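You operate a simulated robot arm through the tools that you are given. There is no shell and no other tool. Be economical: measure what you need, move in short steps, check, and stop when the job is done.

The job below is to be done with a simulated robot arm. You get a single attempt, and the scene is never put back.

Task
Press the orange tap button three times. Then take the small carton on the right end of the bench and put it away on the shelf under the packing table. Then put the black-dot bump stop on the waiting shelf. Keep to this order. Set down upright: small carton.

It is judged by the outcome, as a careful person would: the job done as asked, and still so three seconds after it is handed in. It fails if anything else is knocked over, pushed out of place, dropped, spilled or broken.

Robot
A 7-joint arm with a two-finger parallel gripper on a trunk, on a base that drives. Base frame: it is fixed to the floor where the robot stands at the start and does not move with it; the origin is under the middle of the robot, x ahead of it, y to its left, z up; the surface under the hand at the start is at about z = 930. Units: mm, degrees, N and s.
With the tool pointing down near the work surface it reaches from about 260 to 600 mm from the robot's upright axis, wherever it stands. Its first joint turns from -166.0 to 166.0 degrees. Places, roughly: black-dot bump stop (5x4x4 cm) [-1000, -2400, 900]; orange tap button [700, -100, 1200]; shelf under the packing table [-3200, 600, 400]; waiting shelf [-2200, -2400, 1200]. Payload 3.4 kg.
The tool frame sits at the grasp point between the pads (the TCP): z along the fingers, y along the line on which they close. The tips reach 30 mm beyond it. The gripper opens to 94 mm. The fingers are 28 mm wide and 10 mm thick; the gripper's body (50 by 96 mm) begins 55 mm behind the TCP.
Orientation is told as [roll, pitch, yaw] about the base's x, y, z axes, in that order, counted from this pose: with the fingers straight down and closing along the base's y, the tool's x points along the base's -x, its y along +y and its z along -z.

Tools
- The arm moves only by the tool arm_command. Its argument "commands" is a list that holds one entry, the list of rows, each a list of 7 numbers: the turn, a rotation vector about the tool's x, y, z in degrees, then the shift along the tool's x, y, z in m, then the gripper command, from -1 (fully open) to 1 (shut), values between in proportion. In form: [[[wx, wy, wz, tx, ty, tz, grip], ...]]. A call has 1 to 20 rows; each row shifts and turns the commanded pose from where the row before left it, along the tool's axes as they then stand. A row lasts 0.2 s, in which the tool goes at most 50 mm and 8.6 degrees; a call with a longer step from one row to the next is refused whole, and so is a gripper value outside its range. A pose out of reach is approached as far as the arm can. The call stops where the force on the tool passes 40 N (or 10 N more than at its start, if that is more) or the arm is blocked; 0.2 s more then pass. The fingers move at their own pace (about 72 mm/s each) and stop on an object; they squeeze with about 44 N. The grip force told is the motor's: it shows also when the fingers shut on nothing. Time passes only in rows, and 0.2 s behind the last, so rows that do not move let the fingers close. The reply holds the time, the measured pose of the TCP, the force on the tool along the base axes, the opening and the grip force, in the units named above and with some noise, with the torque about the TCP (base axes, N m) and any sound that the robot's microphone picked up.
- Cameras (640 x 400 px; columns grow to the right, rows downward): "scene" is now at [6.4, 90.7, 1702.9]; the picture's right is [-0.70, -0.71, 0.00], its down [-0.31, 0.30, -0.90] and it looks along [0.64, -0.63, -0.43] (base axes); focal length 255 px, centre (320, 200). "wrist" rides on the gripper at [76, 14, -102] in the tool frame; the picture's right is [-0.18, 0.98, 0.00], its down [-0.75, -0.14, -0.64] and it looks along [-0.63, -0.12, 0.77] (tool axes); focal length 243 px, centre (320, 200). There is no depth. A picture from a camera that has moved, and an enlarged one, comes with that camera's place and axes in the base frame and with its lens. The place of the scene camera against the robot may be out by one fixed shift of up to 12 mm in any direction.
- grab_frame(camera): a new picture of that camera. No time passes.
- slide_trunk(by): slides the trunk up (or, below 0, down) by that many mm; the arm and the scene camera ride with it, the base frame stays. It gives what a move gives, with no picture.
- base_move(legs): drives the robot by 1 to 6 legs, each [ahead, left, turn to the left] in mm, mm and degrees, along the robot's own axes; the way and the turn of a leg run together, so that a leg with both is an arc; at most 1500 mm and 180 degrees a leg. The arm and the cameras ride along, it lands a little off, and it stops where it bumps. It gives what a move gives.
- head_to(pan, tilt): turns the head with the scene camera to pan (to the left, within 155 degrees either way) and tilt (down, from -29 to 69), counted from straight ahead of the robot. It gives what a move gives.
- close_up(camera, box): a new picture of the part [left, top, right, bottom] of that camera's present view, enlarged. No time passes.
- finish_job(): hands the job in; it is judged then, once.

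Work in short steps. Places have to be worked out from the pictures, the camera data and where the tool is seen: move nearer, look again, correct. Check each grasp and each placing, and mend what went wrong. You have 165 turns and 128 pictures in all, those below and enlarged ones among them. Open the gripper and draw the arm clear of the work before you hand the job in, unless the task says otherwise; then end with one line.

The tools are called after "Request:" as name(argument=value, ...) on one line, values as JSON. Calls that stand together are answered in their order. arm_command: Moves the arm, as the interface text tells. Its arguments: {"type":"object","properties":{"commands":{"type":"array"}},"required":["commands"]} The other tools are called the same way: slide_trunk (by) slides the trunk up or down; base_move (legs) drives the base; head_to (pan, tilt) turns the head that bears the scene camera; grab_frame (camera) takes a picture; close_up (camera, box) takes an enlarged picture of a part of a camera's view; finish_job () hands the job in.

At the start:

```text
time_s: 0.0
tool_pos: [278.4, -74.3, 1460.3]
tcp_rot: [-0.5, -1.7, 0.0]
ft_force: [101.9, -24.0, -147.7]
ft_torque: [-0.81, 0.75, -0.7]
gripper_width: 94.1
grasp_force: 0.1
trunk travel left (down, up): [-329.0, 56.0]
robot x, y, heading: [1.1, 0.1, 0.3]
head pan, tilt: [-44.4, 25.8]
```

scene: 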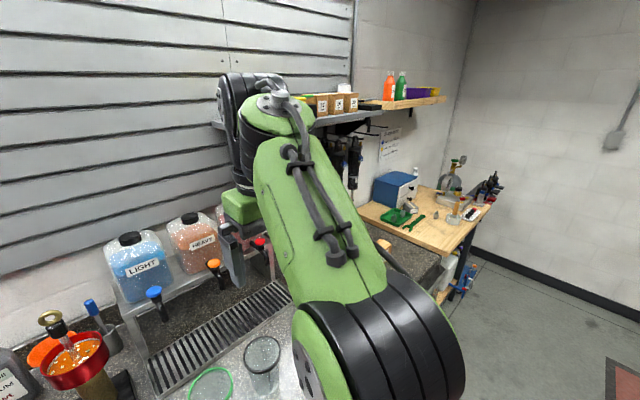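
wrist: 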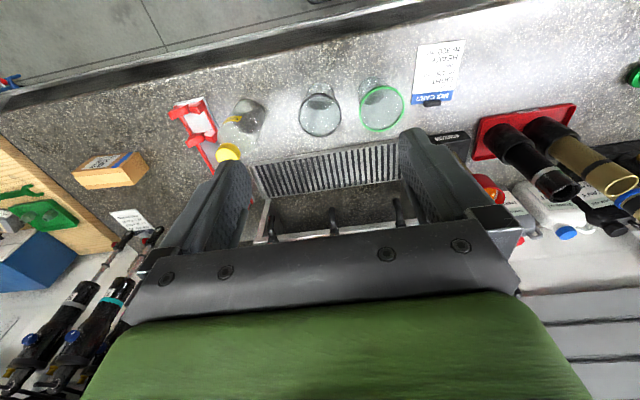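

The arm hides much of the bench. I turn the head to straight ahead to see the taps.

Request:
head_to(pan=0, tilt=30)

Request:
grab_frame(camera="scene")

Request:
close_up(camera="wrist", box=[0, 60, 320, 260])

```text
time_s: 1.1
tool_pos: [280.6, -75.0, 1461.4]
tcp_rot: [-0.6, -2.2, 0.0]
ft_force: [39.2, -6.3, -55.6]
ft_torque: [-0.68, 0.27, -0.5]
gripper_width: 94.0
grasp_force: 0.1
trunk travel left (down, up): [-329.0, 56.0]
robot x, y, heading: [1.0, 1.1, 0.3]
head pan, tilt: [0.0, 30.0]
```

```text
125 pictures are left
camera scene: at [31.2, 154.9, 1696.2], right [0.0, -1.0, 0.0], down [-0.5, 0.0, -0.87], along [0.87, 0.0, -0.5], focal length 255 px, centre (320, 200)
```

scene: 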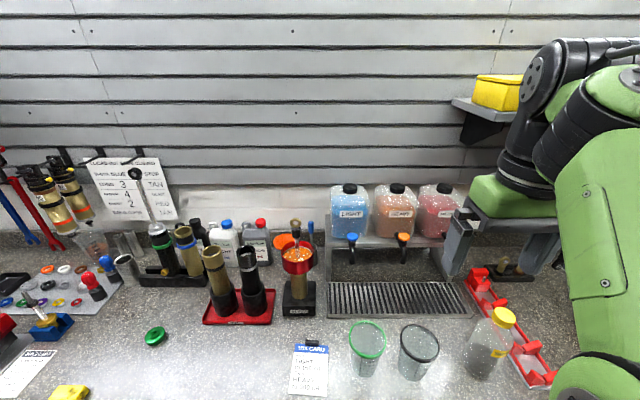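

```text
2.00 times, centred on (160, 160) of wrist
camera zoom: at [200.9, -59.3, 1558.8], right [0.18, 0.98, 0.0], down [0.73, -0.13, 0.67], along [0.66, -0.13, -0.74], focal length 485 px, centre (640, 280)
```

zoom: 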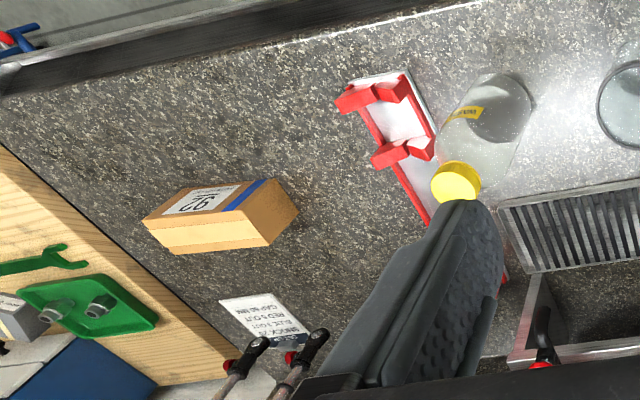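

The dispenser has blue, orange and red taps. I enlarge it to see how the orange button is shaped.

Request:
close_up(camera="scene", box=[310, 170, 490, 330])

Request:
close_up(camera="wrist", box=[230, 120, 430, 260])

```text
2.50 times, centred on (400, 250) of scene
camera zoom: at [31.2, 154.9, 1696.2], right [0.0, -1.0, 0.0], down [-0.5, 0.0, -0.87], along [0.87, 0.0, -0.5], focal length 638 px, centre (120, 75)
```

zoom: 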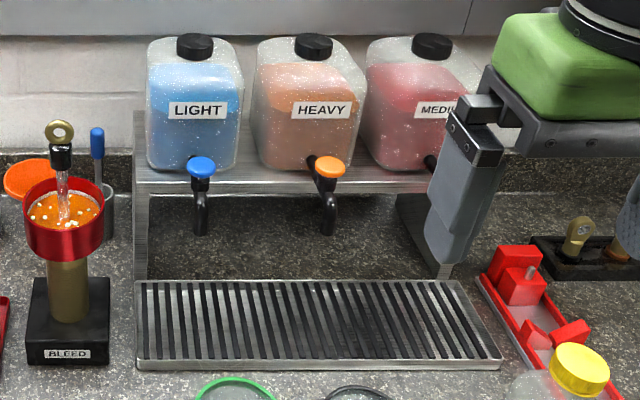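

```text
2.86 times, centred on (330, 190) of wrist
camera zoom: at [200.9, -59.3, 1558.8], right [0.18, 0.98, 0.0], down [0.73, -0.13, 0.67], along [0.66, -0.13, -0.74], focal length 693 px, centre (291, 229)
```

zoom: 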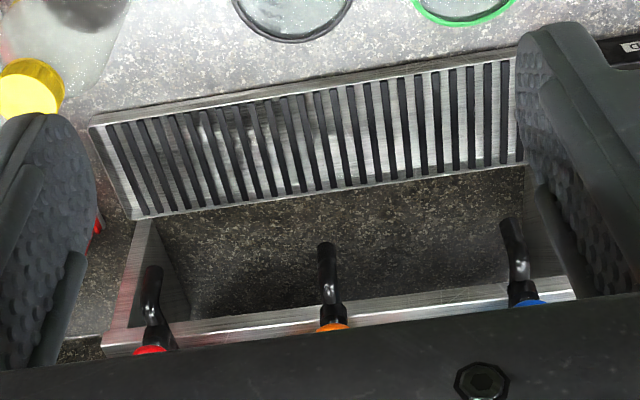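

The orange button is a mushroom cap, pressed from above, at about (690, -117, 1178). I close the fingers and tilt the tool 40° forward, so the body stays clear of the tanks and the reach grows.

Request:
arm_command(commands=[[[0, -8, 0, 0, 0, 0, 1], [0, -8, 0, 0, 0, 0, 1], [0, -8, 0, 0, 0, 0, 1], [0, -8, 0, 0, 0, 0, 1], [0, -6, 0, 0, 0, 0, 1], [0, 0, 0, 0, 0, 0, 1]]])

Request:
grab_frame(camera="wrist")

Request:
grab_frame(camera="scene")

```text
time_s: 2.5
tool_pos: [279.8, -74.4, 1460.7]
tcp_rot: [-0.7, -39.9, 0.4]
ft_force: [0.5, -0.6, -1.3]
ft_torque: [-0.03, -0.03, -0.01]
gripper_width: 0.2
grasp_force: 33.3
trunk travel left (down, up): [-329.0, 56.0]
robot x, y, heading: [-1.3, 1.5, 0.0]
head pan, tilt: [0.0, 30.0]
```

```text
121 pictures are left
camera wrist: at [155.7, -59.7, 1489.2], right [0.14, 0.98, 0.11], down [0.17, -0.13, 0.98], along [0.98, -0.12, -0.18], focal length 243 px, centre (320, 200)
```

wrist: 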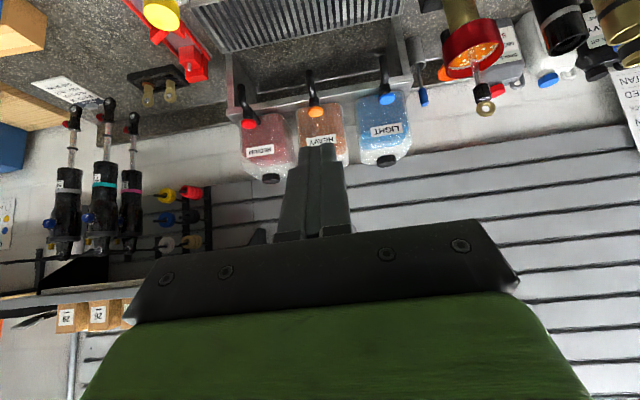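

```text
120 pictures are left
camera scene: at [31.6, 155.2, 1696.1], right [0.0, -1.0, 0.0], down [-0.5, 0.0, -0.87], along [0.87, 0.0, -0.5], focal length 255 px, centre (320, 200)
```

scene: 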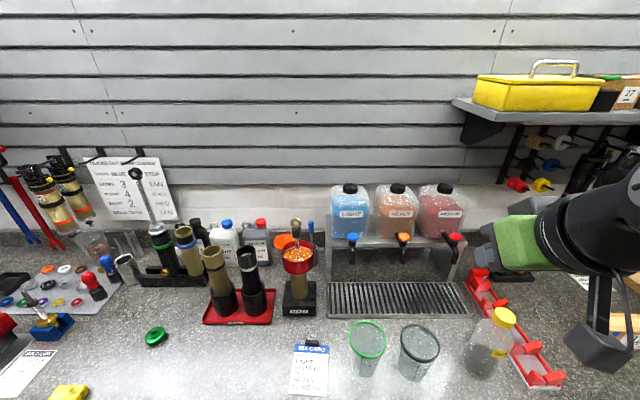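

The button fixes at about (698, -117, 1173) from both views. I move to a hover in front of and above it.

Request:
arm_command(commands=[[[0, 0, 0, -0.0155, -0.0043, 0.0406, 1], [0, 0, 0, -0.0155, -0.0043, 0.0406, 1], [0, 0, 0, -0.0155, -0.0043, 0.0406, 1], [0, 0, 0, -0.0155, -0.0043, 0.0406, 1], [0, 0, 0, -0.0155, -0.0043, 0.0406, 1], [0, 0, 0, -0.0155, -0.0043, 0.0406, 1], [0, 0, 0, -0.0155, -0.0043, 0.0406, 1], [0, 0, 0, -0.0155, -0.0043, 0.0406, 1], [0, 0, 0, -0.0155, -0.0043, 0.0406, 1], [0, 0, 0, -0.0155, -0.0043, 0.0406, 1], [0, 0, 0, 0, 0, 0, 1], [0, 0, 0, 0, 0, 0, 1]]])

Request:
grab_frame(camera="wrist")

Request:
grab_frame(camera="scene")

```text
time_s: 5.1
tool_pos: [658.7, -120.6, 1246.2]
tcp_rot: [-0.6, -39.7, 0.5]
ft_force: [0.7, 0.2, 0.3]
ft_torque: [-0.01, 0.0, -0.01]
gripper_width: 0.0
grasp_force: 32.7
trunk travel left (down, up): [-329.0, 56.0]
robot x, y, heading: [-2.0, 2.4, 0.2]
head pan, tilt: [0.0, 30.0]
```

```text
119 pictures are left
camera wrist: at [534.7, -106.5, 1275.8], right [0.14, 0.98, 0.11], down [0.17, -0.13, 0.98], along [0.98, -0.12, -0.19], focal length 243 px, centre (320, 200)
```

wrist: 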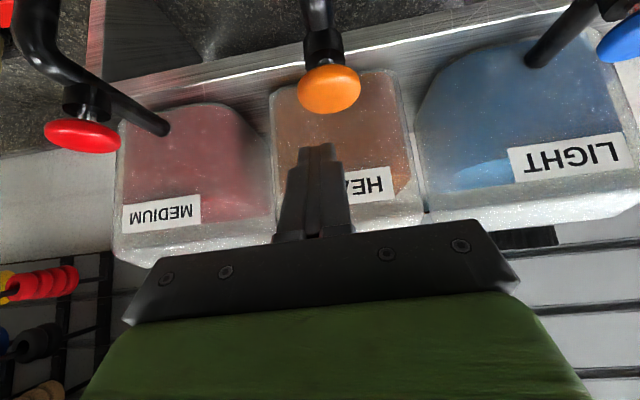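

```text
118 pictures are left
camera scene: at [32.3, 154.7, 1696.2], right [0.0, -1.0, 0.0], down [-0.5, 0.0, -0.87], along [0.87, 0.0, -0.5], focal length 255 px, centre (320, 200)
```

scene: 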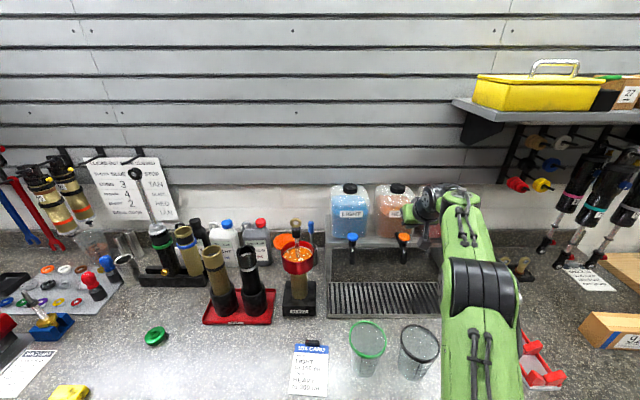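

The tip is about 40 mm above the cap and roughly 9 mm to its right. I step closer and look again.

Request:
arm_command(commands=[[[0, 0, 0, 0.0067, 0.009, 0.0205, 1], [0, 0, 0, 0, 0, 0, 1], [0, 0, 0, 0, 0, 0, 1]]])

Request:
grab_frame(camera="wrist")

Request:
close_up(camera="scene", box=[330, 180, 490, 280])

```text
time_s: 5.9
tool_pos: [667.9, -112.9, 1228.2]
tcp_rot: [-0.7, -39.6, 0.4]
ft_force: [0.5, -0.5, 0.1]
ft_torque: [0.02, 0.01, -0.04]
gripper_width: 0.1
grasp_force: 32.9
trunk travel left (down, up): [-329.0, 56.0]
robot x, y, heading: [1.5, -4.5, -0.2]
head pan, tilt: [0.0, 30.0]
```

```text
117 pictures are left
camera wrist: at [543.5, -97.5, 1255.9], right [0.14, 0.98, 0.11], down [0.17, -0.13, 0.98], along [0.98, -0.12, -0.18], focal length 243 px, centre (320, 200)
```

wrist: 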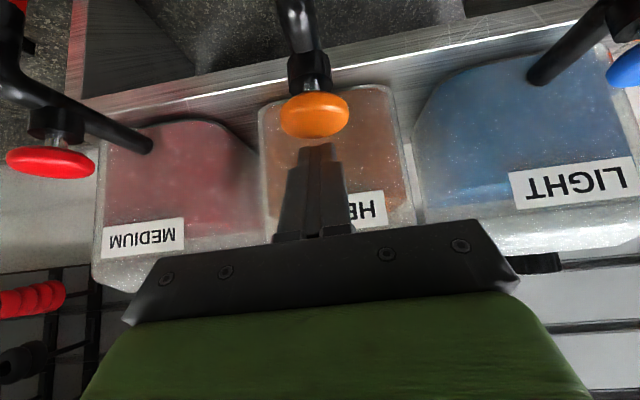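

```text
4.00 times, centred on (410, 230) of scene
camera zoom: at [31.6, 155.2, 1696.1], right [0.0, -1.0, 0.0], down [-0.5, 0.0, -0.87], along [0.87, 0.0, -0.5], focal length 1020 px, centre (-40, 80)
```

zoom: 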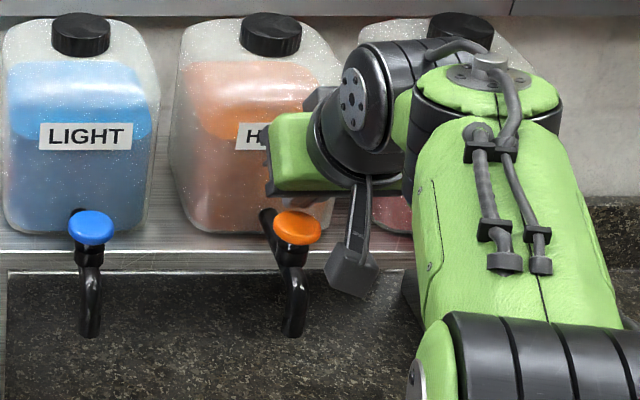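

The cap centre is about (680, -112, 1178) and my tip is almost above it. I go 5 mm forward and descend slowly until contact or a click.

Request:
arm_command(commands=[[[0, 0, 0, -0.0038, 0.001, 0.0032, 1], [0, 0, 0, 0.00193, 0, 0.0023, 1], [0, 0, 0, 0.00193, 0, 0.0023, 1], [0, 0, 0, 0.00193, 0, 0.0023, 1], [0, 0, 0, 0.00193, 0, 0.0023, 1], [0, 0, 0, 0.00193, 0, 0.0023, 1], [0, 0, 0, 0, 0, 0, 1]]])

Request:
close_up(camera="wrist", box=[240, 60, 400, 160])

```text
time_s: 7.5
tool_pos: [671.7, -110.0, 1213.5]
tcp_rot: [-0.7, -39.8, 0.5]
ft_force: [2.9, -0.9, 6.2]
ft_torque: [-0.03, -0.14, 0.02]
gripper_width: 0.2
grasp_force: 32.7
trunk travel left (down, up): [-329.0, 56.0]
robot x, y, heading: [-0.5, -3.5, -0.1]
head pan, tilt: [0.0, 30.0]
heard: click
```

```text
4.00 times, centred on (320, 110) of wrist
camera zoom: at [547.6, -95.2, 1242.3], right [0.14, 0.98, 0.11], down [0.17, -0.13, 0.98], along [0.98, -0.12, -0.18], focal length 970 px, centre (320, 560)
```

zoom: 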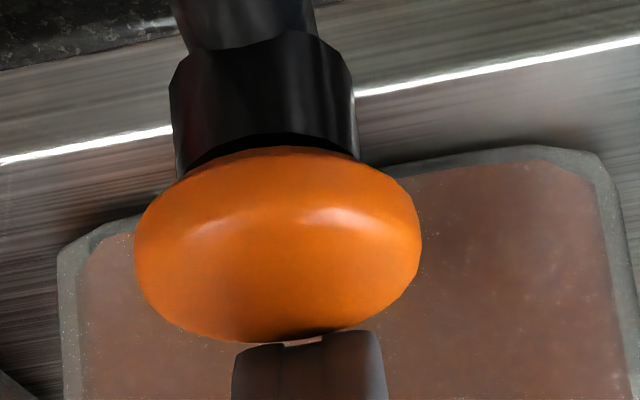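

A click came with about 6 N: one press. I raise 14 mm to release and note whether anything else sounds.

Request:
arm_command(commands=[[[0, 0, 0, -0.0045, 0, -0.00537, 1], [0, 0, 0, -0.0045, 0, -0.00537, 1], [0, 0, 0, 0, 0, 0, 1], [0, 0, 0, 0, 0, 0, 1]]])

Request:
close_up(camera="wrist", box=[240, 60, 400, 160])

Request:
close_up(camera="scene", box=[330, 220, 490, 320])

```text
time_s: 8.5
tool_pos: [671.8, -109.3, 1227.6]
tcp_rot: [-0.8, -39.6, 0.4]
ft_force: [0.1, 0.9, 1.1]
ft_torque: [0.04, 0.03, 0.01]
gripper_width: 0.0
grasp_force: 33.0
trunk travel left (down, up): [-329.0, 56.0]
robot x, y, heading: [-0.4, 0.5, 0.2]
head pan, tilt: [0.0, 30.0]
```

```text
4.00 times, centred on (320, 110) of wrist
camera zoom: at [547.5, -94.5, 1256.0], right [0.14, 0.98, 0.11], down [0.17, -0.13, 0.98], along [0.98, -0.12, -0.19], focal length 970 px, centre (320, 560)
```

zoom: 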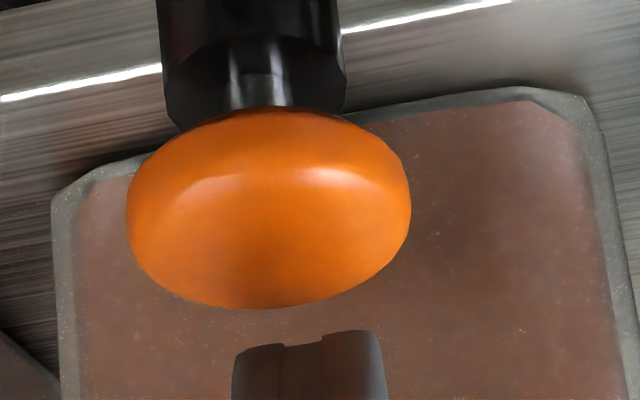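

```text
4.00 times, centred on (410, 270) of scene
camera zoom: at [31.2, 155.1, 1696.1], right [0.0, -1.0, 0.0], down [-0.5, 0.0, -0.87], along [0.87, 0.0, -0.5], focal length 1020 px, centre (-40, -80)
```

zoom: 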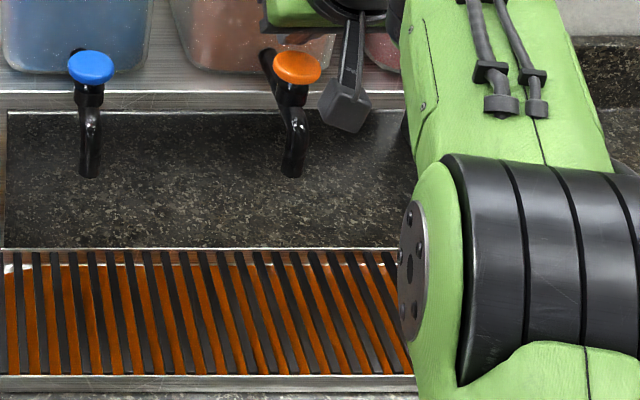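

The press dispensed into the drip tray and the cap sprang back. Second press with the same stroke and release.

Request:
arm_command(commands=[[[0, 0, 0, 0.00193, -0.001, 0.0023, 1], [0, 0, 0, 0.00193, 0, 0.0023, 1], [0, 0, 0, 0.00193, 0, 0.0023, 1], [0, 0, 0, 0.00193, 0, 0.0023, 1], [0, 0, 0, 0.00128, 0, 0.00153, 1], [0, 0, 0, 0, 0, 0, 1]]])

Request:
arm_command(commands=[[[0, 0, 0, -0.0045, 0, -0.00537, 1], [0, 0, 0, -0.0045, 0, -0.00537, 1], [0, 0, 0, 0, 0, 0, 1], [0, 0, 0, 0, 0, 0, 1]]])

```text
time_s: 9.9
tool_pos: [672.1, -110.7, 1212.9]
tcp_rot: [-0.7, -39.8, 0.4]
ft_force: [6.0, -0.5, 5.4]
ft_torque: [-0.05, -0.12, -0.06]
gripper_width: 0.0
grasp_force: 33.0
trunk travel left (down, up): [-329.0, 56.0]
robot x, y, heading: [-1.2, 3.8, 0.1]
head pan, tilt: [0.0, 30.0]
heard: click
```

```text
time_s: 10.9
tool_pos: [670.2, -110.6, 1227.2]
tcp_rot: [-0.7, -39.7, 0.5]
ft_force: [-0.7, -0.3, 0.1]
ft_torque: [0.03, -0.02, 0.03]
gripper_width: 0.2
grasp_force: 32.9
trunk travel left (down, up): [-329.0, 56.0]
robot x, y, heading: [-4.1, 5.6, 0.2]
head pan, tilt: [0.0, 30.0]
```

Second click heard and released. Third and last press, then release.

Request:
arm_command(commands=[[[0, 0, 0, 0.00193, 0, 0.0023, 1], [0, 0, 0, 0.00193, 0, 0.0023, 1], [0, 0, 0, 0.00193, 0, 0.0023, 1], [0, 0, 0, 0.00193, 0, 0.0023, 1], [0, 0, 0, 0.00128, 0, 0.00153, 1], [0, 0, 0, 0, 0, 0, 1]]])

Request:
arm_command(commands=[[[0, 0, 0, -0.0045, 0, -0.00537, 1], [0, 0, 0, -0.0045, 0, -0.00537, 1], [0, 0, 0, 0, 0, 0, 1], [0, 0, 0, 0, 0, 0, 1]]])

```text
time_s: 12.3
tool_pos: [671.8, -110.5, 1213.3]
tcp_rot: [-0.6, -39.9, 0.4]
ft_force: [3.1, 1.2, 5.5]
ft_torque: [0.02, -0.12, 0.01]
gripper_width: 0.1
grasp_force: 33.5
trunk travel left (down, up): [-329.0, 56.0]
robot x, y, heading: [-1.3, 1.1, -0.1]
head pan, tilt: [0.0, 30.0]
heard: click
```

```text
time_s: 13.3
tool_pos: [672.4, -111.1, 1226.2]
tcp_rot: [-0.7, -39.7, 0.4]
ft_force: [-0.5, 0.2, 0.0]
ft_torque: [-0.04, -0.02, -0.04]
gripper_width: 0.0
grasp_force: 33.3
trunk travel left (down, up): [-329.0, 56.0]
robot x, y, heading: [-1.6, 2.8, -0.2]
head pan, tilt: [0.0, 30.0]
```

Three clicks are done. I retract the arm up and back, and bring the tool upright with fingers open.

Request:
arm_command(commands=[[[0, 0, 0, 0.0136, 0.0033, -0.0392, 1], [0, 0, 0, 0.0136, 0.0033, -0.0392, 1], [0, 0, 0, 0.0136, 0.0033, -0.0392, 1], [0, 0, 0, 0.0136, 0.0033, -0.0392, 1], [0, 0, 0, 0.0136, 0.0033, -0.0392, 1], [0, 0, 0, 0.0136, 0.0033, -0.0392, 1], [0, 0, 0, 0.0136, 0.0033, -0.0392, 1], [0, 0, 0, 0.0136, 0.0033, -0.0392, 1], [0, 0, 0, 0.0136, 0.0033, -0.0392, 1], [0, 0, 0, 0.0136, 0.0033, -0.0392, 1], [0, 0, 0, 0.0136, 0.0033, -0.0392, 1], [0, 8, 0, 0, 0, 0, -1], [0, 8, 0, 0, 0, 0, -1], [0, 8, 0, 0, 0, 0, -1], [0, 8, 0, 0, 0, 0, -1], [0, 7.7, 0, 0, 0, 0, -1], [0, 0, 0, 0, 0, 0, -1]]])

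Request:
head_to(pan=-30, tilt=30)

Request:
grab_frame(camera="scene")

Request:
grab_frame(camera="wrist")

```text
time_s: 16.7
tool_pos: [287.4, -73.8, 1461.4]
tcp_rot: [-1.1, -2.9, -1.3]
ft_force: [18.2, -7.6, -23.7]
ft_torque: [0.29, 0.24, 0.14]
gripper_width: 93.7
grasp_force: 0.0
trunk travel left (down, up): [-329.0, 56.0]
robot x, y, heading: [-2.0, 1.0, -0.1]
head pan, tilt: [0.0, 30.0]
stopped in row 17: the force on the tool passed its limit at 168 N (the readings are from after the stop); the commanded pose is now the measured one
```

```text
time_s: 17.7
tool_pos: [287.5, -73.7, 1462.6]
tcp_rot: [-1.1, -2.9, -1.4]
ft_force: [23.9, -10.0, -35.8]
ft_torque: [0.17, 0.01, 0.14]
gripper_width: 94.0
grasp_force: 0.0
trunk travel left (down, up): [-329.0, 56.0]
robot x, y, heading: [-0.5, 0.3, -0.0]
head pan, tilt: [-30.0, 30.0]
```

```text
112 pictures are left
camera scene: at [19.4, 110.0, 1696.1], right [-0.5, -0.87, 0.0], down [-0.43, 0.25, -0.87], along [0.75, -0.43, -0.5], focal length 255 px, centre (320, 200)
```

scene: 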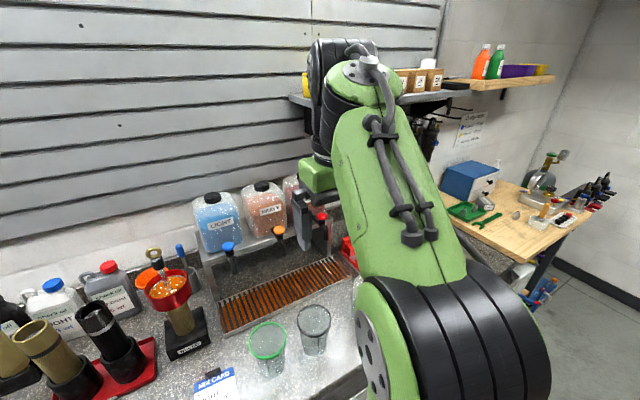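

```text
111 pictures are left
camera wrist: at [205.6, -55.7, 1559.7], right [0.21, 0.98, -0.01], down [0.72, -0.15, 0.68], along [0.67, -0.15, -0.73], focal length 243 px, centre (320, 200)
```

wrist: 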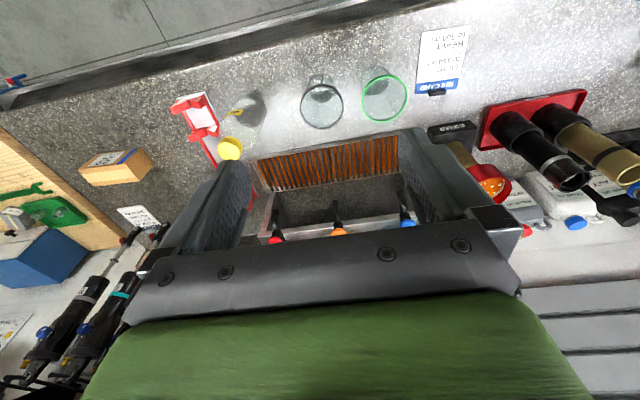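

Upright at x=287 the arm presses on itself (hence the force), so I ease it forward 80 mm. The carton sits near (496, -749); then I slide the base right along the bench.

Request:
arm_command(commands=[[[0, 0, 0, -0.04, 0, 0, -1], [0, 0, 0, -0.04, 0, 0, -1], [0, 0, 0, 0, 0, 0, -1], [0, 0, 0, 0, 0, 0, -1]]])

Request:
head_to(pan=-100, tilt=35)

Request:
grab_frame(camera="scene")

```text
time_s: 17.9
tool_pos: [292.7, -74.8, 1463.5]
tcp_rot: [-1.1, -3.6, -2.2]
ft_force: [4.3, -9.1, -8.5]
ft_torque: [0.78, -0.1, 0.54]
gripper_width: 94.1
grasp_force: 0.1
trunk travel left (down, up): [-329.0, 56.0]
robot x, y, heading: [-0.4, -1.5, 0.2]
head pan, tilt: [-30.0, 30.0]
stopped in row 1: the force on the tool passed its limit at 96 N (the readings are from after the stop); the commanded pose is now the measured one
```

```text
time_s: 19.4
tool_pos: [291.6, -75.0, 1462.1]
tcp_rot: [-1.1, -3.5, -2.3]
ft_force: [10.7, -3.0, -14.7]
ft_torque: [-0.03, 0.03, -0.07]
gripper_width: 93.9
grasp_force: 0.0
trunk travel left (down, up): [-329.0, 56.0]
robot x, y, heading: [1.5, -1.7, 0.1]
head pan, tilt: [-100.0, 35.0]
```

```text
110 pictures are left
camera scene: at [-74.3, 68.3, 1688.4], right [-0.98, 0.17, 0.0], down [0.1, 0.56, -0.82], along [-0.14, -0.81, -0.57], focal length 255 px, centre (320, 200)
```

scene: 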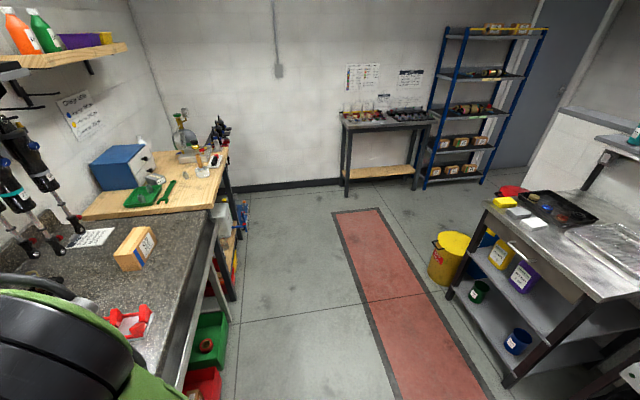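

The way to the right is clear floor. I tip the tool slightly forward to relieve the self-contact before extending.

Request:
arm_command(commands=[[[0, -6, 0, -0.005, 0, 0.005, -1], [0, -6, 0, -0.02, 0, 0.005, -1], [0, 0, 0, -0.03, 0, 0.005, -1], [0, 0, 0, -0.03, 0, 0.005, -1], [0, 6, 0, -0.02, 0, 0, -1], [0, 5, 2, 0, 0, 0, -1], [0, 0, 0, 0, 0, 0, -1]]])

```text
time_s: 20.6
tool_pos: [391.0, -80.4, 1469.1]
tcp_rot: [-1.9, -12.3, -1.0]
ft_force: [14.1, -8.1, -14.7]
ft_torque: [0.51, 0.04, 0.44]
gripper_width: 93.8
grasp_force: 0.0
out of reach, approached as far as the arm can: row 5
trunk travel left (down, up): [-329.0, 56.0]
robot x, y, heading: [-3.2, -3.7, 0.2]
head pan, tilt: [-100.0, 35.0]
stopped in row 6: the force on the tool passed its limit at 144 N (the readings are from after the stop); the commanded pose is now the measured one
```

Contact arises when the hand is both high and upright. I lower the hand 160 mm and then bring it upright.

Request:
arm_command(commands=[[[0, 0, 0, 0.0085, 0, 0.039, -1], [0, 0, 0, 0.0085, 0, 0.039, -1], [0, 0, 0, 0.0085, 0, 0.039, -1], [0, 0, 0, 0.0085, 0, 0.039, -1], [0, 6, 0, 0, 0, 0, -1], [0, 6, 0, 0, 0, 0, -1], [0, 0, 0, 0, 0, 0, -1]]])

```text
time_s: 22.2
tool_pos: [391.8, -85.2, 1310.2]
tcp_rot: [-1.9, -0.2, -1.4]
ft_force: [-0.9, -0.4, 0.0]
ft_torque: [-0.03, 0.0, -0.03]
gripper_width: 94.2
grasp_force: 0.0
trunk travel left (down, up): [-329.0, 56.0]
robot x, y, heading: [0.9, -1.1, -0.1]
head pan, tilt: [-100.0, 35.0]
```

Free now. I drive 640 mm to the right so the carton comes within reach, then look.

Request:
base_move(legs=[[0, -640, 0]])

Request:
head_to(pan=-15, tilt=45)

Request:
grab_frame(camera="scene")

Request:
grab_frame(camera="wrist")

```text
time_s: 25.8
tool_pos: [393.3, -723.1, 1310.2]
tcp_rot: [-1.8, -0.3, -1.0]
ft_force: [0.3, -0.5, 0.9]
ft_torque: [0.01, -0.01, -0.03]
gripper_width: 93.9
grasp_force: 0.1
trunk travel left (down, up): [-329.0, 56.0]
robot x, y, heading: [1.9, -639.6, 0.4]
head pan, tilt: [-100.0, 35.0]
```

```text
time_s: 27.4
tool_pos: [393.5, -722.6, 1309.0]
tcp_rot: [-1.8, -0.2, -1.0]
ft_force: [-0.8, -0.4, 0.2]
ft_torque: [-0.04, -0.01, -0.03]
gripper_width: 93.8
grasp_force: 0.1
trunk travel left (down, up): [-329.0, 56.0]
robot x, y, heading: [0.3, -636.4, 0.3]
head pan, tilt: [-15.0, 45.0]
```

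```text
109 pictures are left
camera scene: at [20.2, -504.7, 1673.5], right [-0.26, -0.97, 0.0], down [-0.68, 0.18, -0.71], along [0.68, -0.18, -0.71], focal length 255 px, centre (320, 200)
```

scene: 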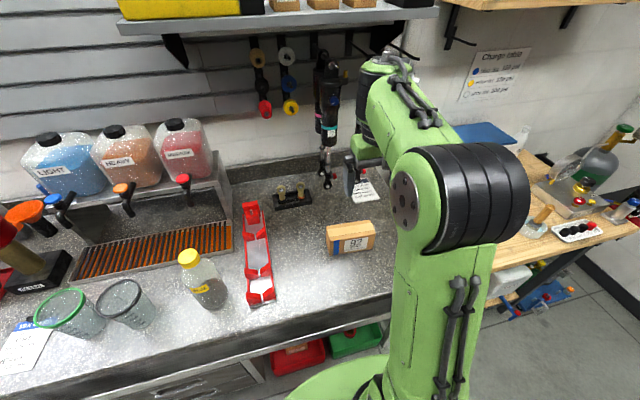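

```text
108 pictures are left
camera wrist: at [317.4, -703.5, 1409.6], right [0.2, 0.98, -0.03], down [0.75, -0.14, 0.65], along [0.63, -0.15, -0.76], focal length 243 px, centre (320, 200)
```

wrist: 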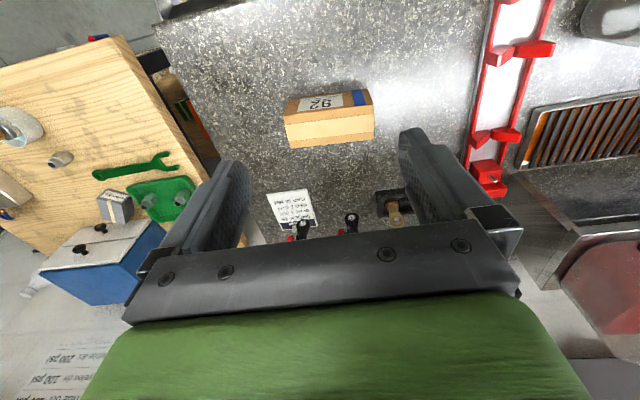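

The carton stands with its label facing the robot. I enlarge both views to measure its place and size.

Request:
close_up(camera="wrist", box=[260, 70, 420, 170])

Request:
close_up(camera="scene", box=[280, 190, 440, 290])

```text
4.00 times, centred on (340, 120) of wrist
camera zoom: at [317.4, -703.5, 1409.6], right [0.2, 0.98, -0.03], down [0.75, -0.14, 0.65], along [0.63, -0.15, -0.76], focal length 970 px, centre (240, 520)
```

zoom: 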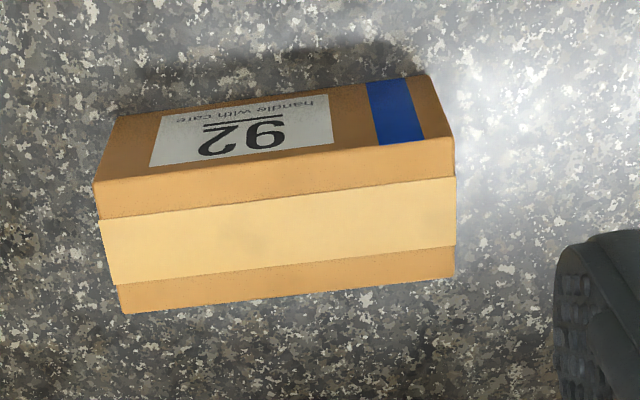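

```text
4.00 times, centred on (360, 240) of scene
camera zoom: at [20.2, -504.7, 1673.5], right [-0.26, -0.97, 0.0], down [-0.68, 0.18, -0.71], along [0.68, -0.18, -0.71], focal length 1020 px, centre (160, 40)
```

zoom: 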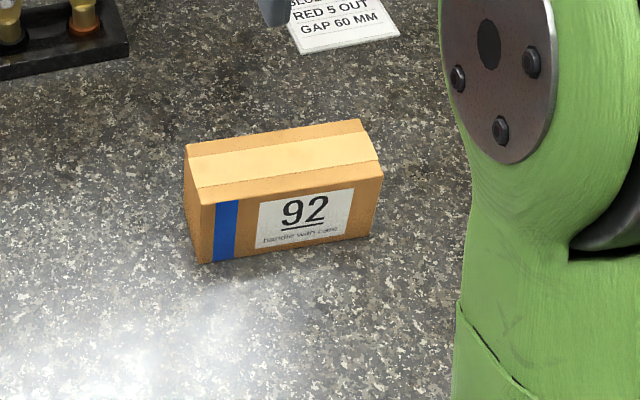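

Box solved: about 61 × 147 × 82 mm, centre (490, -732), top z≈1012, yaw about -4°. Before choosing a grasp I look back at the packing table's shelf to judge its clearance.

Request:
head_to(pan=155, tilt=15)

Request:
grab_frame(camera="scene")

Request:
head_to(pan=-150, tilt=15)

Request:
grab_frame(camera="scene")

```text
time_s: 30.0
tool_pos: [393.6, -721.9, 1309.3]
tcp_rot: [-1.8, -0.2, -1.1]
ft_force: [0.4, 0.2, -0.1]
ft_torque: [-0.02, -0.03, -0.01]
gripper_width: 93.9
grasp_force: 0.0
trunk travel left (down, up): [-329.0, 56.0]
robot x, y, heading: [1.3, -637.4, 0.3]
head pan, tilt: [154.7, 15.0]
```

```text
105 pictures are left
camera scene: at [-143.0, -444.4, 1720.4], right [0.42, 0.91, 0.0], down [0.23, -0.11, -0.97], along [-0.87, 0.41, -0.26], focal length 255 px, centre (320, 200)
```

scene: 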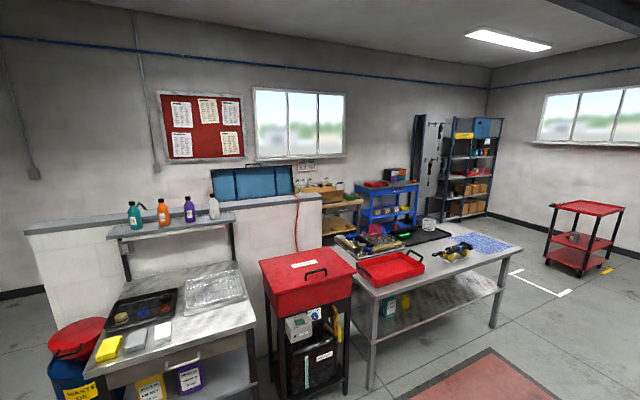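

```text
time_s: 34.1
tool_pos: [393.6, -722.1, 1308.3]
tcp_rot: [-1.8, -0.3, -1.2]
ft_force: [0.1, -0.1, 0.4]
ft_torque: [-0.01, -0.01, -0.01]
gripper_width: 94.0
grasp_force: 0.1
trunk travel left (down, up): [-329.0, 56.0]
robot x, y, heading: [3.5, -638.9, 0.3]
head pan, tilt: [-150.0, 15.0]
```

```text
104 pictures are left
camera scene: at [-139.1, -531.0, 1720.4], right [-0.5, 0.86, 0.0], down [0.22, 0.13, -0.97], along [-0.83, -0.49, -0.26], focal length 255 px, centre (320, 200)
```

scene: 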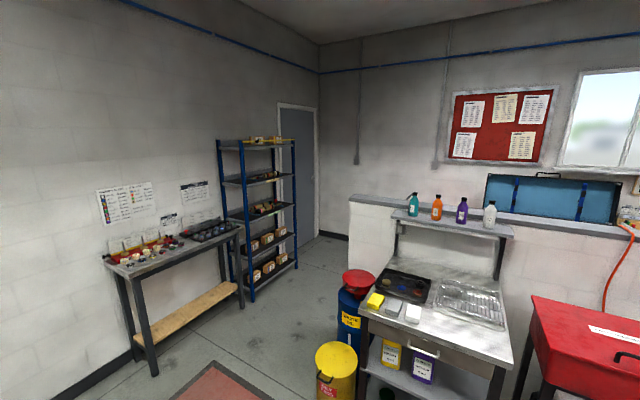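

The far area behind the half wall needs a closer look to find which table is at (-3200, 600). I enlarge that part.

Request:
head_to(pan=155, tilt=15)

Request:
close_up(camera="scene", box=[200, 130, 520, 330])

```text
time_s: 38.3
tool_pos: [393.6, -722.6, 1309.9]
tcp_rot: [-1.9, -0.1, -1.1]
ft_force: [-1.3, 0.1, 0.7]
ft_torque: [-0.02, 0.0, -0.01]
gripper_width: 93.7
grasp_force: 0.1
trunk travel left (down, up): [-329.0, 56.0]
robot x, y, heading: [1.3, -640.5, 0.1]
head pan, tilt: [154.7, 15.0]
```

```text
2.00 times, centred on (360, 230) of scene
camera zoom: at [-143.0, -444.4, 1720.4], right [0.42, 0.91, 0.0], down [0.23, -0.11, -0.97], along [-0.88, 0.41, -0.26], focal length 510 px, centre (240, 140)
```

zoom: 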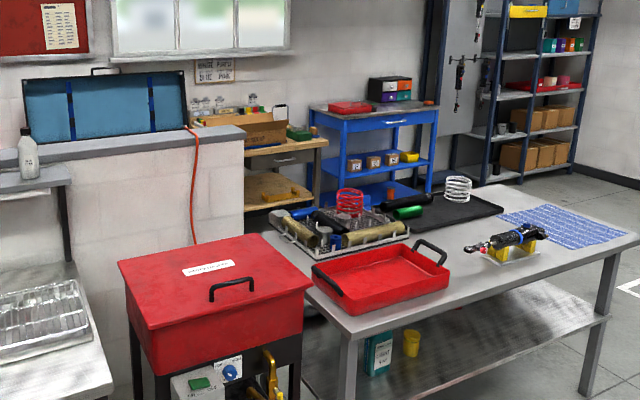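

The packing table is the wooden one behind the half wall; its shelf is low, so a tilted grip is needed. I'll hold the carton near its left end, tool tilted 40°, closing across the 61 mm width. I drive left so the arm has room, then turn and tilt the tool.

Request:
base_move(legs=[[0, 290, 0]])

Request:
arm_command(commands=[[[0, 0, 7.75, 0, 0, 0, -1], [0, 0, 7.75, 0, 0, 0, -1], [0, 0, 7.75, 0, 0, 0, -1], [0, 0, 7.75, 0, 0, 0, -1], [0, 0, 7.75, 0, 0, 0, -1], [0, 0, 7.75, 0, 0, 0, -1], [0, 0, 7.75, 0, 0, 0, -1], [0, 0, 7.75, 0, 0, 0, -1], [0, 0, 7.75, 0, 0, 0, -1], [0, 0, 7.75, 0, 0, 0, -1], [0, 0, 7.75, 0, 0, 0, -1], [0, 0, 7.75, 0, 0, 0, -1], [0, 0, 0, 0, 0, 0, -1]]])

```text
time_s: 40.2
tool_pos: [393.0, -437.2, 1309.2]
tcp_rot: [-1.8, -0.3, -1.3]
ft_force: [-1.1, 0.4, 0.1]
ft_torque: [-0.05, 0.04, 0.02]
gripper_width: 94.1
grasp_force: 0.1
trunk travel left (down, up): [-329.0, 56.0]
robot x, y, heading: [-1.0, -352.2, 0.1]
head pan, tilt: [154.7, 15.0]
```

```text
time_s: 43.0
tool_pos: [393.2, -437.9, 1308.5]
tcp_rot: [0.3, -1.8, -94.4]
ft_force: [-0.2, -0.1, 0.4]
ft_torque: [0.03, -0.01, -0.03]
gripper_width: 94.0
grasp_force: 0.0
trunk travel left (down, up): [-329.0, 56.0]
robot x, y, heading: [-0.3, -355.8, 0.1]
head pan, tilt: [154.7, 15.0]
```

Yaw is right. Now I tilt 38° so the fingers point down and to the right.

Request:
arm_command(commands=[[[0, -8, 0, 0, 0, 0, -1], [0, -8, 0, 0, 0, 0, -1], [0, -8, 0, 0, 0, 0, -1], [0, -7, 0, 0, 0, 0, -1], [0, -7, 0, 0, 0, 0, -1], [0, 0, 0, 0, 0, 0, -1]]])

Request:
head_to(pan=-25, tilt=40)

Request:
grab_frame(camera="scene")

Request:
grab_frame(camera="wrist")

```text
time_s: 44.5
tool_pos: [392.0, -438.6, 1310.6]
tcp_rot: [0.4, -39.8, -94.5]
ft_force: [0.4, -0.4, -0.4]
ft_torque: [0.03, 0.01, 0.0]
gripper_width: 94.0
grasp_force: 0.1
trunk travel left (down, up): [-329.0, 56.0]
robot x, y, heading: [-0.1, -354.1, -0.3]
head pan, tilt: [154.7, 15.0]
```

```text
time_s: 47.1
tool_pos: [393.3, -437.4, 1309.4]
tcp_rot: [0.5, -39.8, -94.7]
ft_force: [-0.2, -0.1, -0.3]
ft_torque: [-0.03, -0.02, 0.01]
gripper_width: 94.0
grasp_force: 0.0
trunk travel left (down, up): [-329.0, 56.0]
robot x, y, heading: [0.5, -354.3, -0.1]
head pan, tilt: [-25.0, 40.0]
```

```text
102 pictures are left
camera scene: at [18.5, -233.6, 1680.8], right [-0.42, -0.91, 0.0], down [-0.58, 0.27, -0.77], along [0.69, -0.32, -0.64], focal length 255 px, centre (320, 200)
```

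scene: 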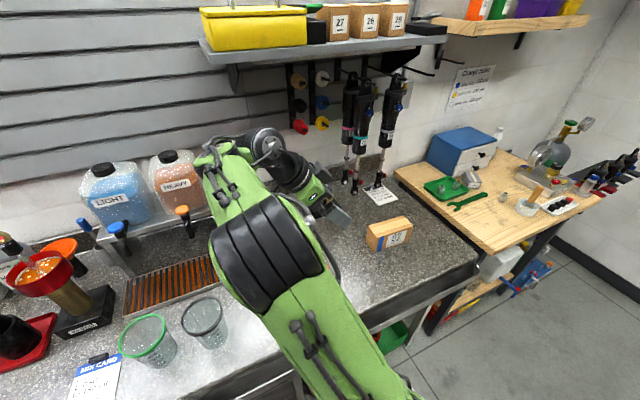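

```text
101 pictures are left
camera wrist: at [416.2, -314.9, 1338.2], right [0.97, -0.22, 0.12], down [-0.16, -0.16, 0.97], along [-0.19, -0.96, -0.19], focal length 243 px, centre (320, 200)
```

wrist: 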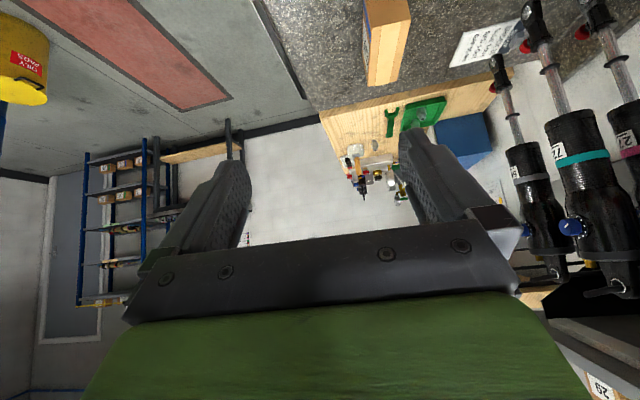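

The tool has the wanted tilt. I move to a hover about 100 mm above the carton's grip point (491, -712).

Request:
arm_command(commands=[[[0, 0, 0, -0.00844, 0.01329, 0.03581, -1], [0, 0, 0, -0.00844, 0.01329, 0.03581, -1], [0, 0, 0, -0.00844, 0.01329, 0.03581, -1], [0, 0, 0, -0.00844, 0.01329, 0.03581, -1], [0, 0, 0, -0.00844, 0.01329, 0.03581, -1], [0, 0, 0, -0.00844, 0.01329, 0.03581, -1], [0, 0, 0, -0.00844, 0.01329, 0.03581, -1], [0, 0, 0, -0.00844, 0.01329, 0.03581, -1], [0, 0, 0, -0.00844, 0.01329, 0.03581, -1], [0, 0, 0, 0, 0, 0, -1], [0, 0, 0, 0, 0, 0, -1]]])

Request:
grab_frame(camera="scene")

Request:
grab_frame(camera="wrist")

```text
time_s: 49.5
tool_pos: [495.6, -711.8, 1109.6]
tcp_rot: [0.4, -39.7, -94.6]
ft_force: [-0.4, -0.7, -0.5]
ft_torque: [-0.04, -0.01, 0.0]
gripper_width: 94.1
grasp_force: 0.2
trunk travel left (down, up): [-329.0, 56.0]
robot x, y, heading: [-2.6, -353.0, -0.2]
head pan, tilt: [-25.0, 40.0]
```

```text
100 pictures are left
camera scene: at [18.9, -234.4, 1680.9], right [-0.42, -0.91, 0.0], down [-0.58, 0.27, -0.77], along [0.69, -0.32, -0.64], focal length 255 px, centre (320, 200)
```

scene: 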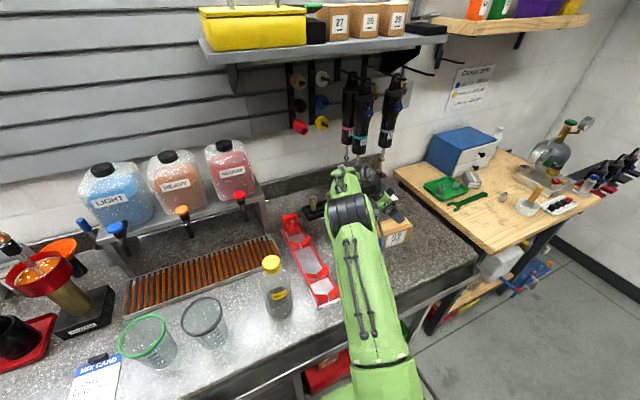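

```text
99 pictures are left
camera wrist: at [517.6, -589.3, 1138.6], right [0.97, -0.22, 0.12], down [-0.16, -0.16, 0.97], along [-0.19, -0.96, -0.19], focal length 243 px, centre (320, 200)
```

wrist: 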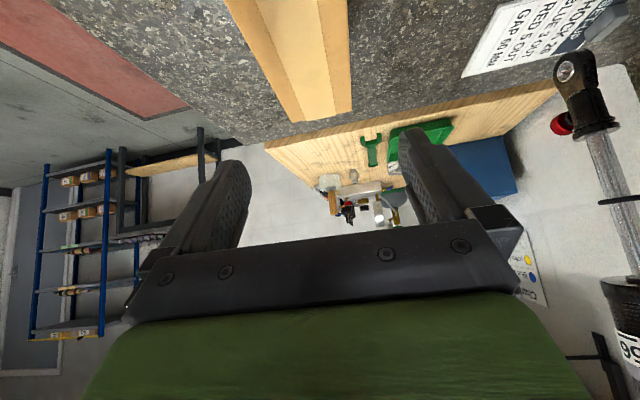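

The carton's far edge agrees within a few mm; I am 3 mm too far forward. I correct that and descend 117 mm over the carton with open fingers.

Request:
arm_command(commands=[[[0, 0, 0, 0.01245, -0.0035, 0.015, -1], [0, 0, 0, 0.01245, 0, 0.015, -1], [0, 0, 0, 0.01245, 0, 0.015, -1], [0, 0, 0, 0.01245, 0, 0.015, -1], [0, 0, 0, 0.01245, 0, 0.015, -1], [0, 0, 0, 0.01245, 0, 0.015, -1], [0, 0, 0, 0, 0, 0, -1], [0, 0, 0, 0, 0, 0, -1]]])

Request:
grab_frame(camera="wrist")

Request:
close_up(camera="scene", box=[280, 130, 460, 270])

```text
time_s: 51.3
tool_pos: [491.9, -712.6, 992.8]
tcp_rot: [0.4, -39.9, -94.7]
ft_force: [0.4, -0.3, 0.1]
ft_torque: [0.01, 0.02, -0.01]
gripper_width: 93.9
grasp_force: 0.0
trunk travel left (down, up): [-329.0, 56.0]
robot x, y, heading: [2.1, -351.4, 0.1]
head pan, tilt: [-25.0, 40.0]
```

```text
98 pictures are left
camera wrist: at [515.2, -588.9, 1021.9], right [0.97, -0.22, 0.12], down [-0.16, -0.16, 0.97], along [-0.19, -0.96, -0.19], focal length 243 px, centre (320, 200)
```

wrist: 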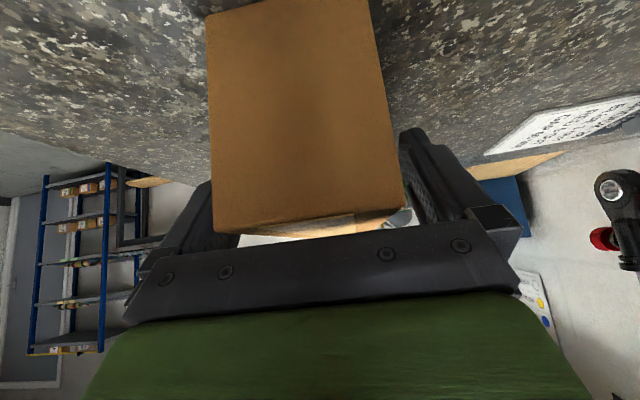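

```text
2.86 times, centred on (370, 200) of scene
camera zoom: at [18.7, -233.9, 1680.8], right [-0.42, -0.91, 0.0], down [-0.58, 0.27, -0.77], along [0.69, -0.32, -0.64], focal length 729 px, centre (177, 200)
```

zoom: 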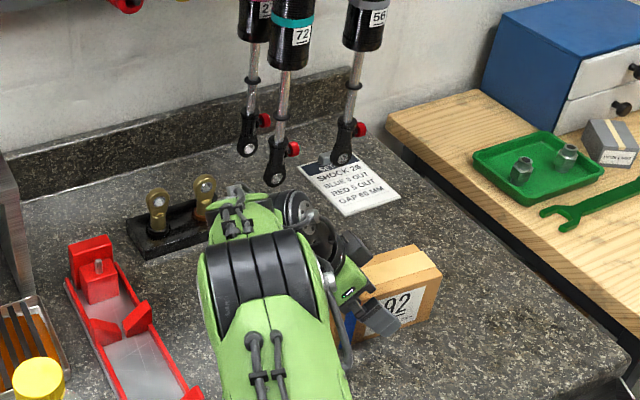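

The carton lies between the fingers, clear of the gripper body. I close the gripper.

Request:
arm_command(commands=[[[0, 0, 0, 0, 0, 0, 1], [0, 0, 0, 0, 0, 0, 1], [0, 0, 0, 0, 0, 0, 1], [0, 0, 0, 0, 0, 0, 1]]])

```text
time_s: 52.3
tool_pos: [491.6, -712.5, 993.3]
tcp_rot: [0.3, -39.8, -94.5]
ft_force: [0.3, -0.4, 1.0]
ft_torque: [0.06, 0.08, 0.1]
gripper_width: 66.0
grasp_force: 43.8
trunk travel left (down, up): [-329.0, 56.0]
robot x, y, heading: [-0.1, -352.6, -0.3]
head pan, tilt: [-25.0, 40.0]
```

Gripped at 66 mm width with 44 N. I lift 120 mm and check.

Request:
arm_command(commands=[[[0, 0, 0, -0.0064, 0, -0.00768, 1], [0, 0, 0, -0.0128, 0, -0.01536, 1], [0, 0, 0, -0.0192, 0, -0.023, 1], [0, 0, 0, -0.0192, 0, -0.023, 1], [0, 0, 0, -0.0192, 0, -0.023, 1], [0, 0, 0, 0, 0, 0, 1], [0, 0, 0, 0, 0, 0, 1]]])

Request:
grab_frame(camera="wrist")

Request:
grab_frame(camera="scene")

```text
time_s: 53.9
tool_pos: [491.1, -709.8, 1114.9]
tcp_rot: [0.3, -39.7, -94.6]
ft_force: [-0.3, 0.4, -3.6]
ft_torque: [0.08, -0.04, -0.01]
gripper_width: 66.1
grasp_force: 44.2
trunk travel left (down, up): [-329.0, 56.0]
robot x, y, heading: [4.6, -353.9, 0.1]
head pan, tilt: [-25.0, 40.0]
```

```text
96 pictures are left
camera wrist: at [513.6, -587.6, 1143.8], right [0.97, -0.22, 0.12], down [-0.16, -0.16, 0.97], along [-0.19, -0.96, -0.19], focal length 243 px, centre (320, 200)
```

wrist: 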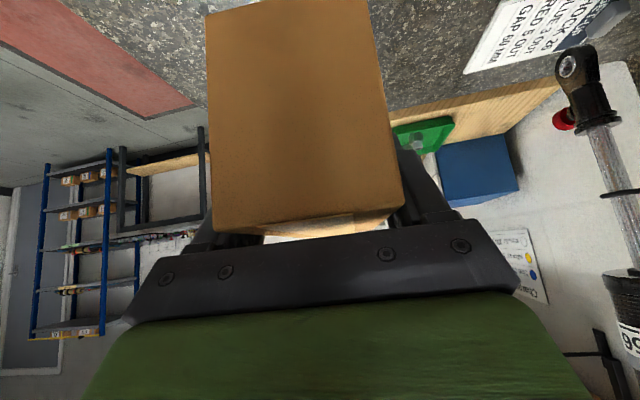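

```text
95 pictures are left
camera scene: at [18.7, -233.9, 1680.8], right [-0.42, -0.91, 0.0], down [-0.58, 0.27, -0.77], along [0.69, -0.32, -0.64], focal length 255 px, centre (320, 200)
```

scene: 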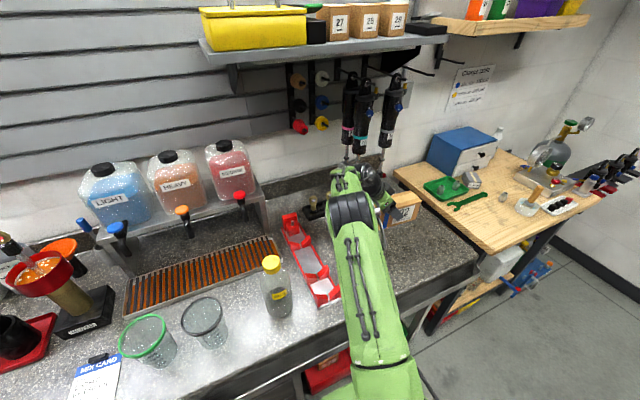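

Held firmly (about 0.4 kg). I raise another 90 mm and back the robot away from the bench by 600 mm.

Request:
arm_command(commands=[[[0, 0, 0, -0.0192, 0, -0.023, 1], [0, 0, 0, -0.0192, 0, -0.023, 1], [0, 0, 0, -0.0192, 0, -0.023, 1], [0, 0, 0, 0, 0, 0, 1]]])

Request:
base_move(legs=[[-600, 0, 0]])

```text
time_s: 54.9
tool_pos: [488.0, -710.8, 1203.3]
tcp_rot: [0.3, -39.8, -94.5]
ft_force: [0.9, -0.1, -3.6]
ft_torque: [0.07, 0.0, -0.03]
gripper_width: 66.2
grasp_force: 43.6
trunk travel left (down, up): [-329.0, 56.0]
robot x, y, heading: [-3.9, -354.0, 0.1]
head pan, tilt: [-25.0, 40.0]
```

```text
time_s: 58.3
tool_pos: [-106.2, -711.0, 1202.6]
tcp_rot: [0.4, -39.6, -94.3]
ft_force: [-0.4, 0.1, -3.0]
ft_torque: [0.06, 0.0, 0.01]
gripper_width: 66.1
grasp_force: 43.8
trunk travel left (down, up): [-329.0, 56.0]
robot x, y, heading: [-594.7, -352.7, 0.5]
head pan, tilt: [-25.0, 40.0]
```

Now I turn the tool about the vertical by +94° and bring the carton in front of the robot.

Request:
arm_command(commands=[[[-5.02, 0, -6.03, 0, 0, 0, 1], [-5.02, 0, -6.03, 0, 0, 0, 1], [-5.02, 0, -6.03, 0, 0, 0, 1], [-5.02, 0, -6.03, 0, 0, 0, 1], [-5.02, 0, -6.03, 0, 0, 0, 1], [-5.02, 0, -6.03, 0, 0, 0, 1], [-5.02, 0, -6.03, 0, 0, 0, 1], [-5.02, 0, -6.03, 0, 0, 0, 1], [-5.02, 0, -6.03, 0, 0, 0, 1], [-5.02, 0, -6.03, 0, 0, 0, 1], [-5.02, 0, -6.03, 0, 0, 0, 1], [-5.02, 0, -6.03, 0, 0, 0, 1], [0, 0, 0, 0.0038, 0.0447, -0.0032, 1], [0, 0, 0, 0.0038, 0.0447, -0.0032, 1], [0, 0, 0, 0.0038, 0.0447, -0.0032, 1], [0, 0, 0, 0.0038, 0.0447, -0.0032, 1], [0, 0, 0, 0.0038, 0.0447, -0.0032, 1], [0, 0, 0, 0.0038, 0.0447, -0.0032, 1], [0, 0, 0, 0.0038, 0.0447, -0.0032, 1], [0, 0, 0, 0.0038, 0.0447, -0.0032, 1]]])

Request:
head_to(pan=150, tilt=15)

Request:
grab_frame(camera="scene")

```text
time_s: 62.5
tool_pos: [-148.6, -349.2, 1204.5]
tcp_rot: [-0.1, -40.2, 0.1]
ft_force: [0.4, 0.0, -3.2]
ft_torque: [-0.06, 0.1, -0.02]
gripper_width: 66.2
grasp_force: 44.1
trunk travel left (down, up): [-329.0, 56.0]
robot x, y, heading: [-598.4, -357.1, 0.6]
head pan, tilt: [-25.0, 40.0]
```

```text
time_s: 65.2
tool_pos: [-148.4, -352.5, 1205.1]
tcp_rot: [-0.1, -40.2, 0.1]
ft_force: [0.2, 0.2, -4.2]
ft_torque: [0.0, 0.07, -0.01]
gripper_width: 66.4
grasp_force: 44.4
trunk travel left (down, up): [-329.0, 56.0]
robot x, y, heading: [-598.1, -353.0, 0.5]
head pan, tilt: [150.0, 15.0]
```

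```text
94 pictures are left
camera scene: at [-737.3, -153.9, 1720.4], right [0.5, 0.87, 0.0], down [0.22, -0.13, -0.97], along [-0.84, 0.48, -0.26], focal length 255 px, centre (320, 200)
```

scene: 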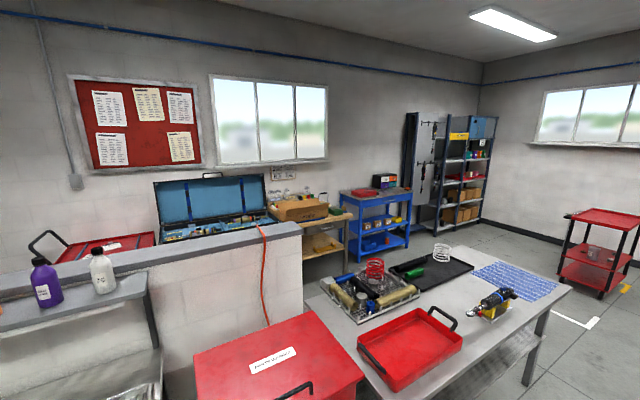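

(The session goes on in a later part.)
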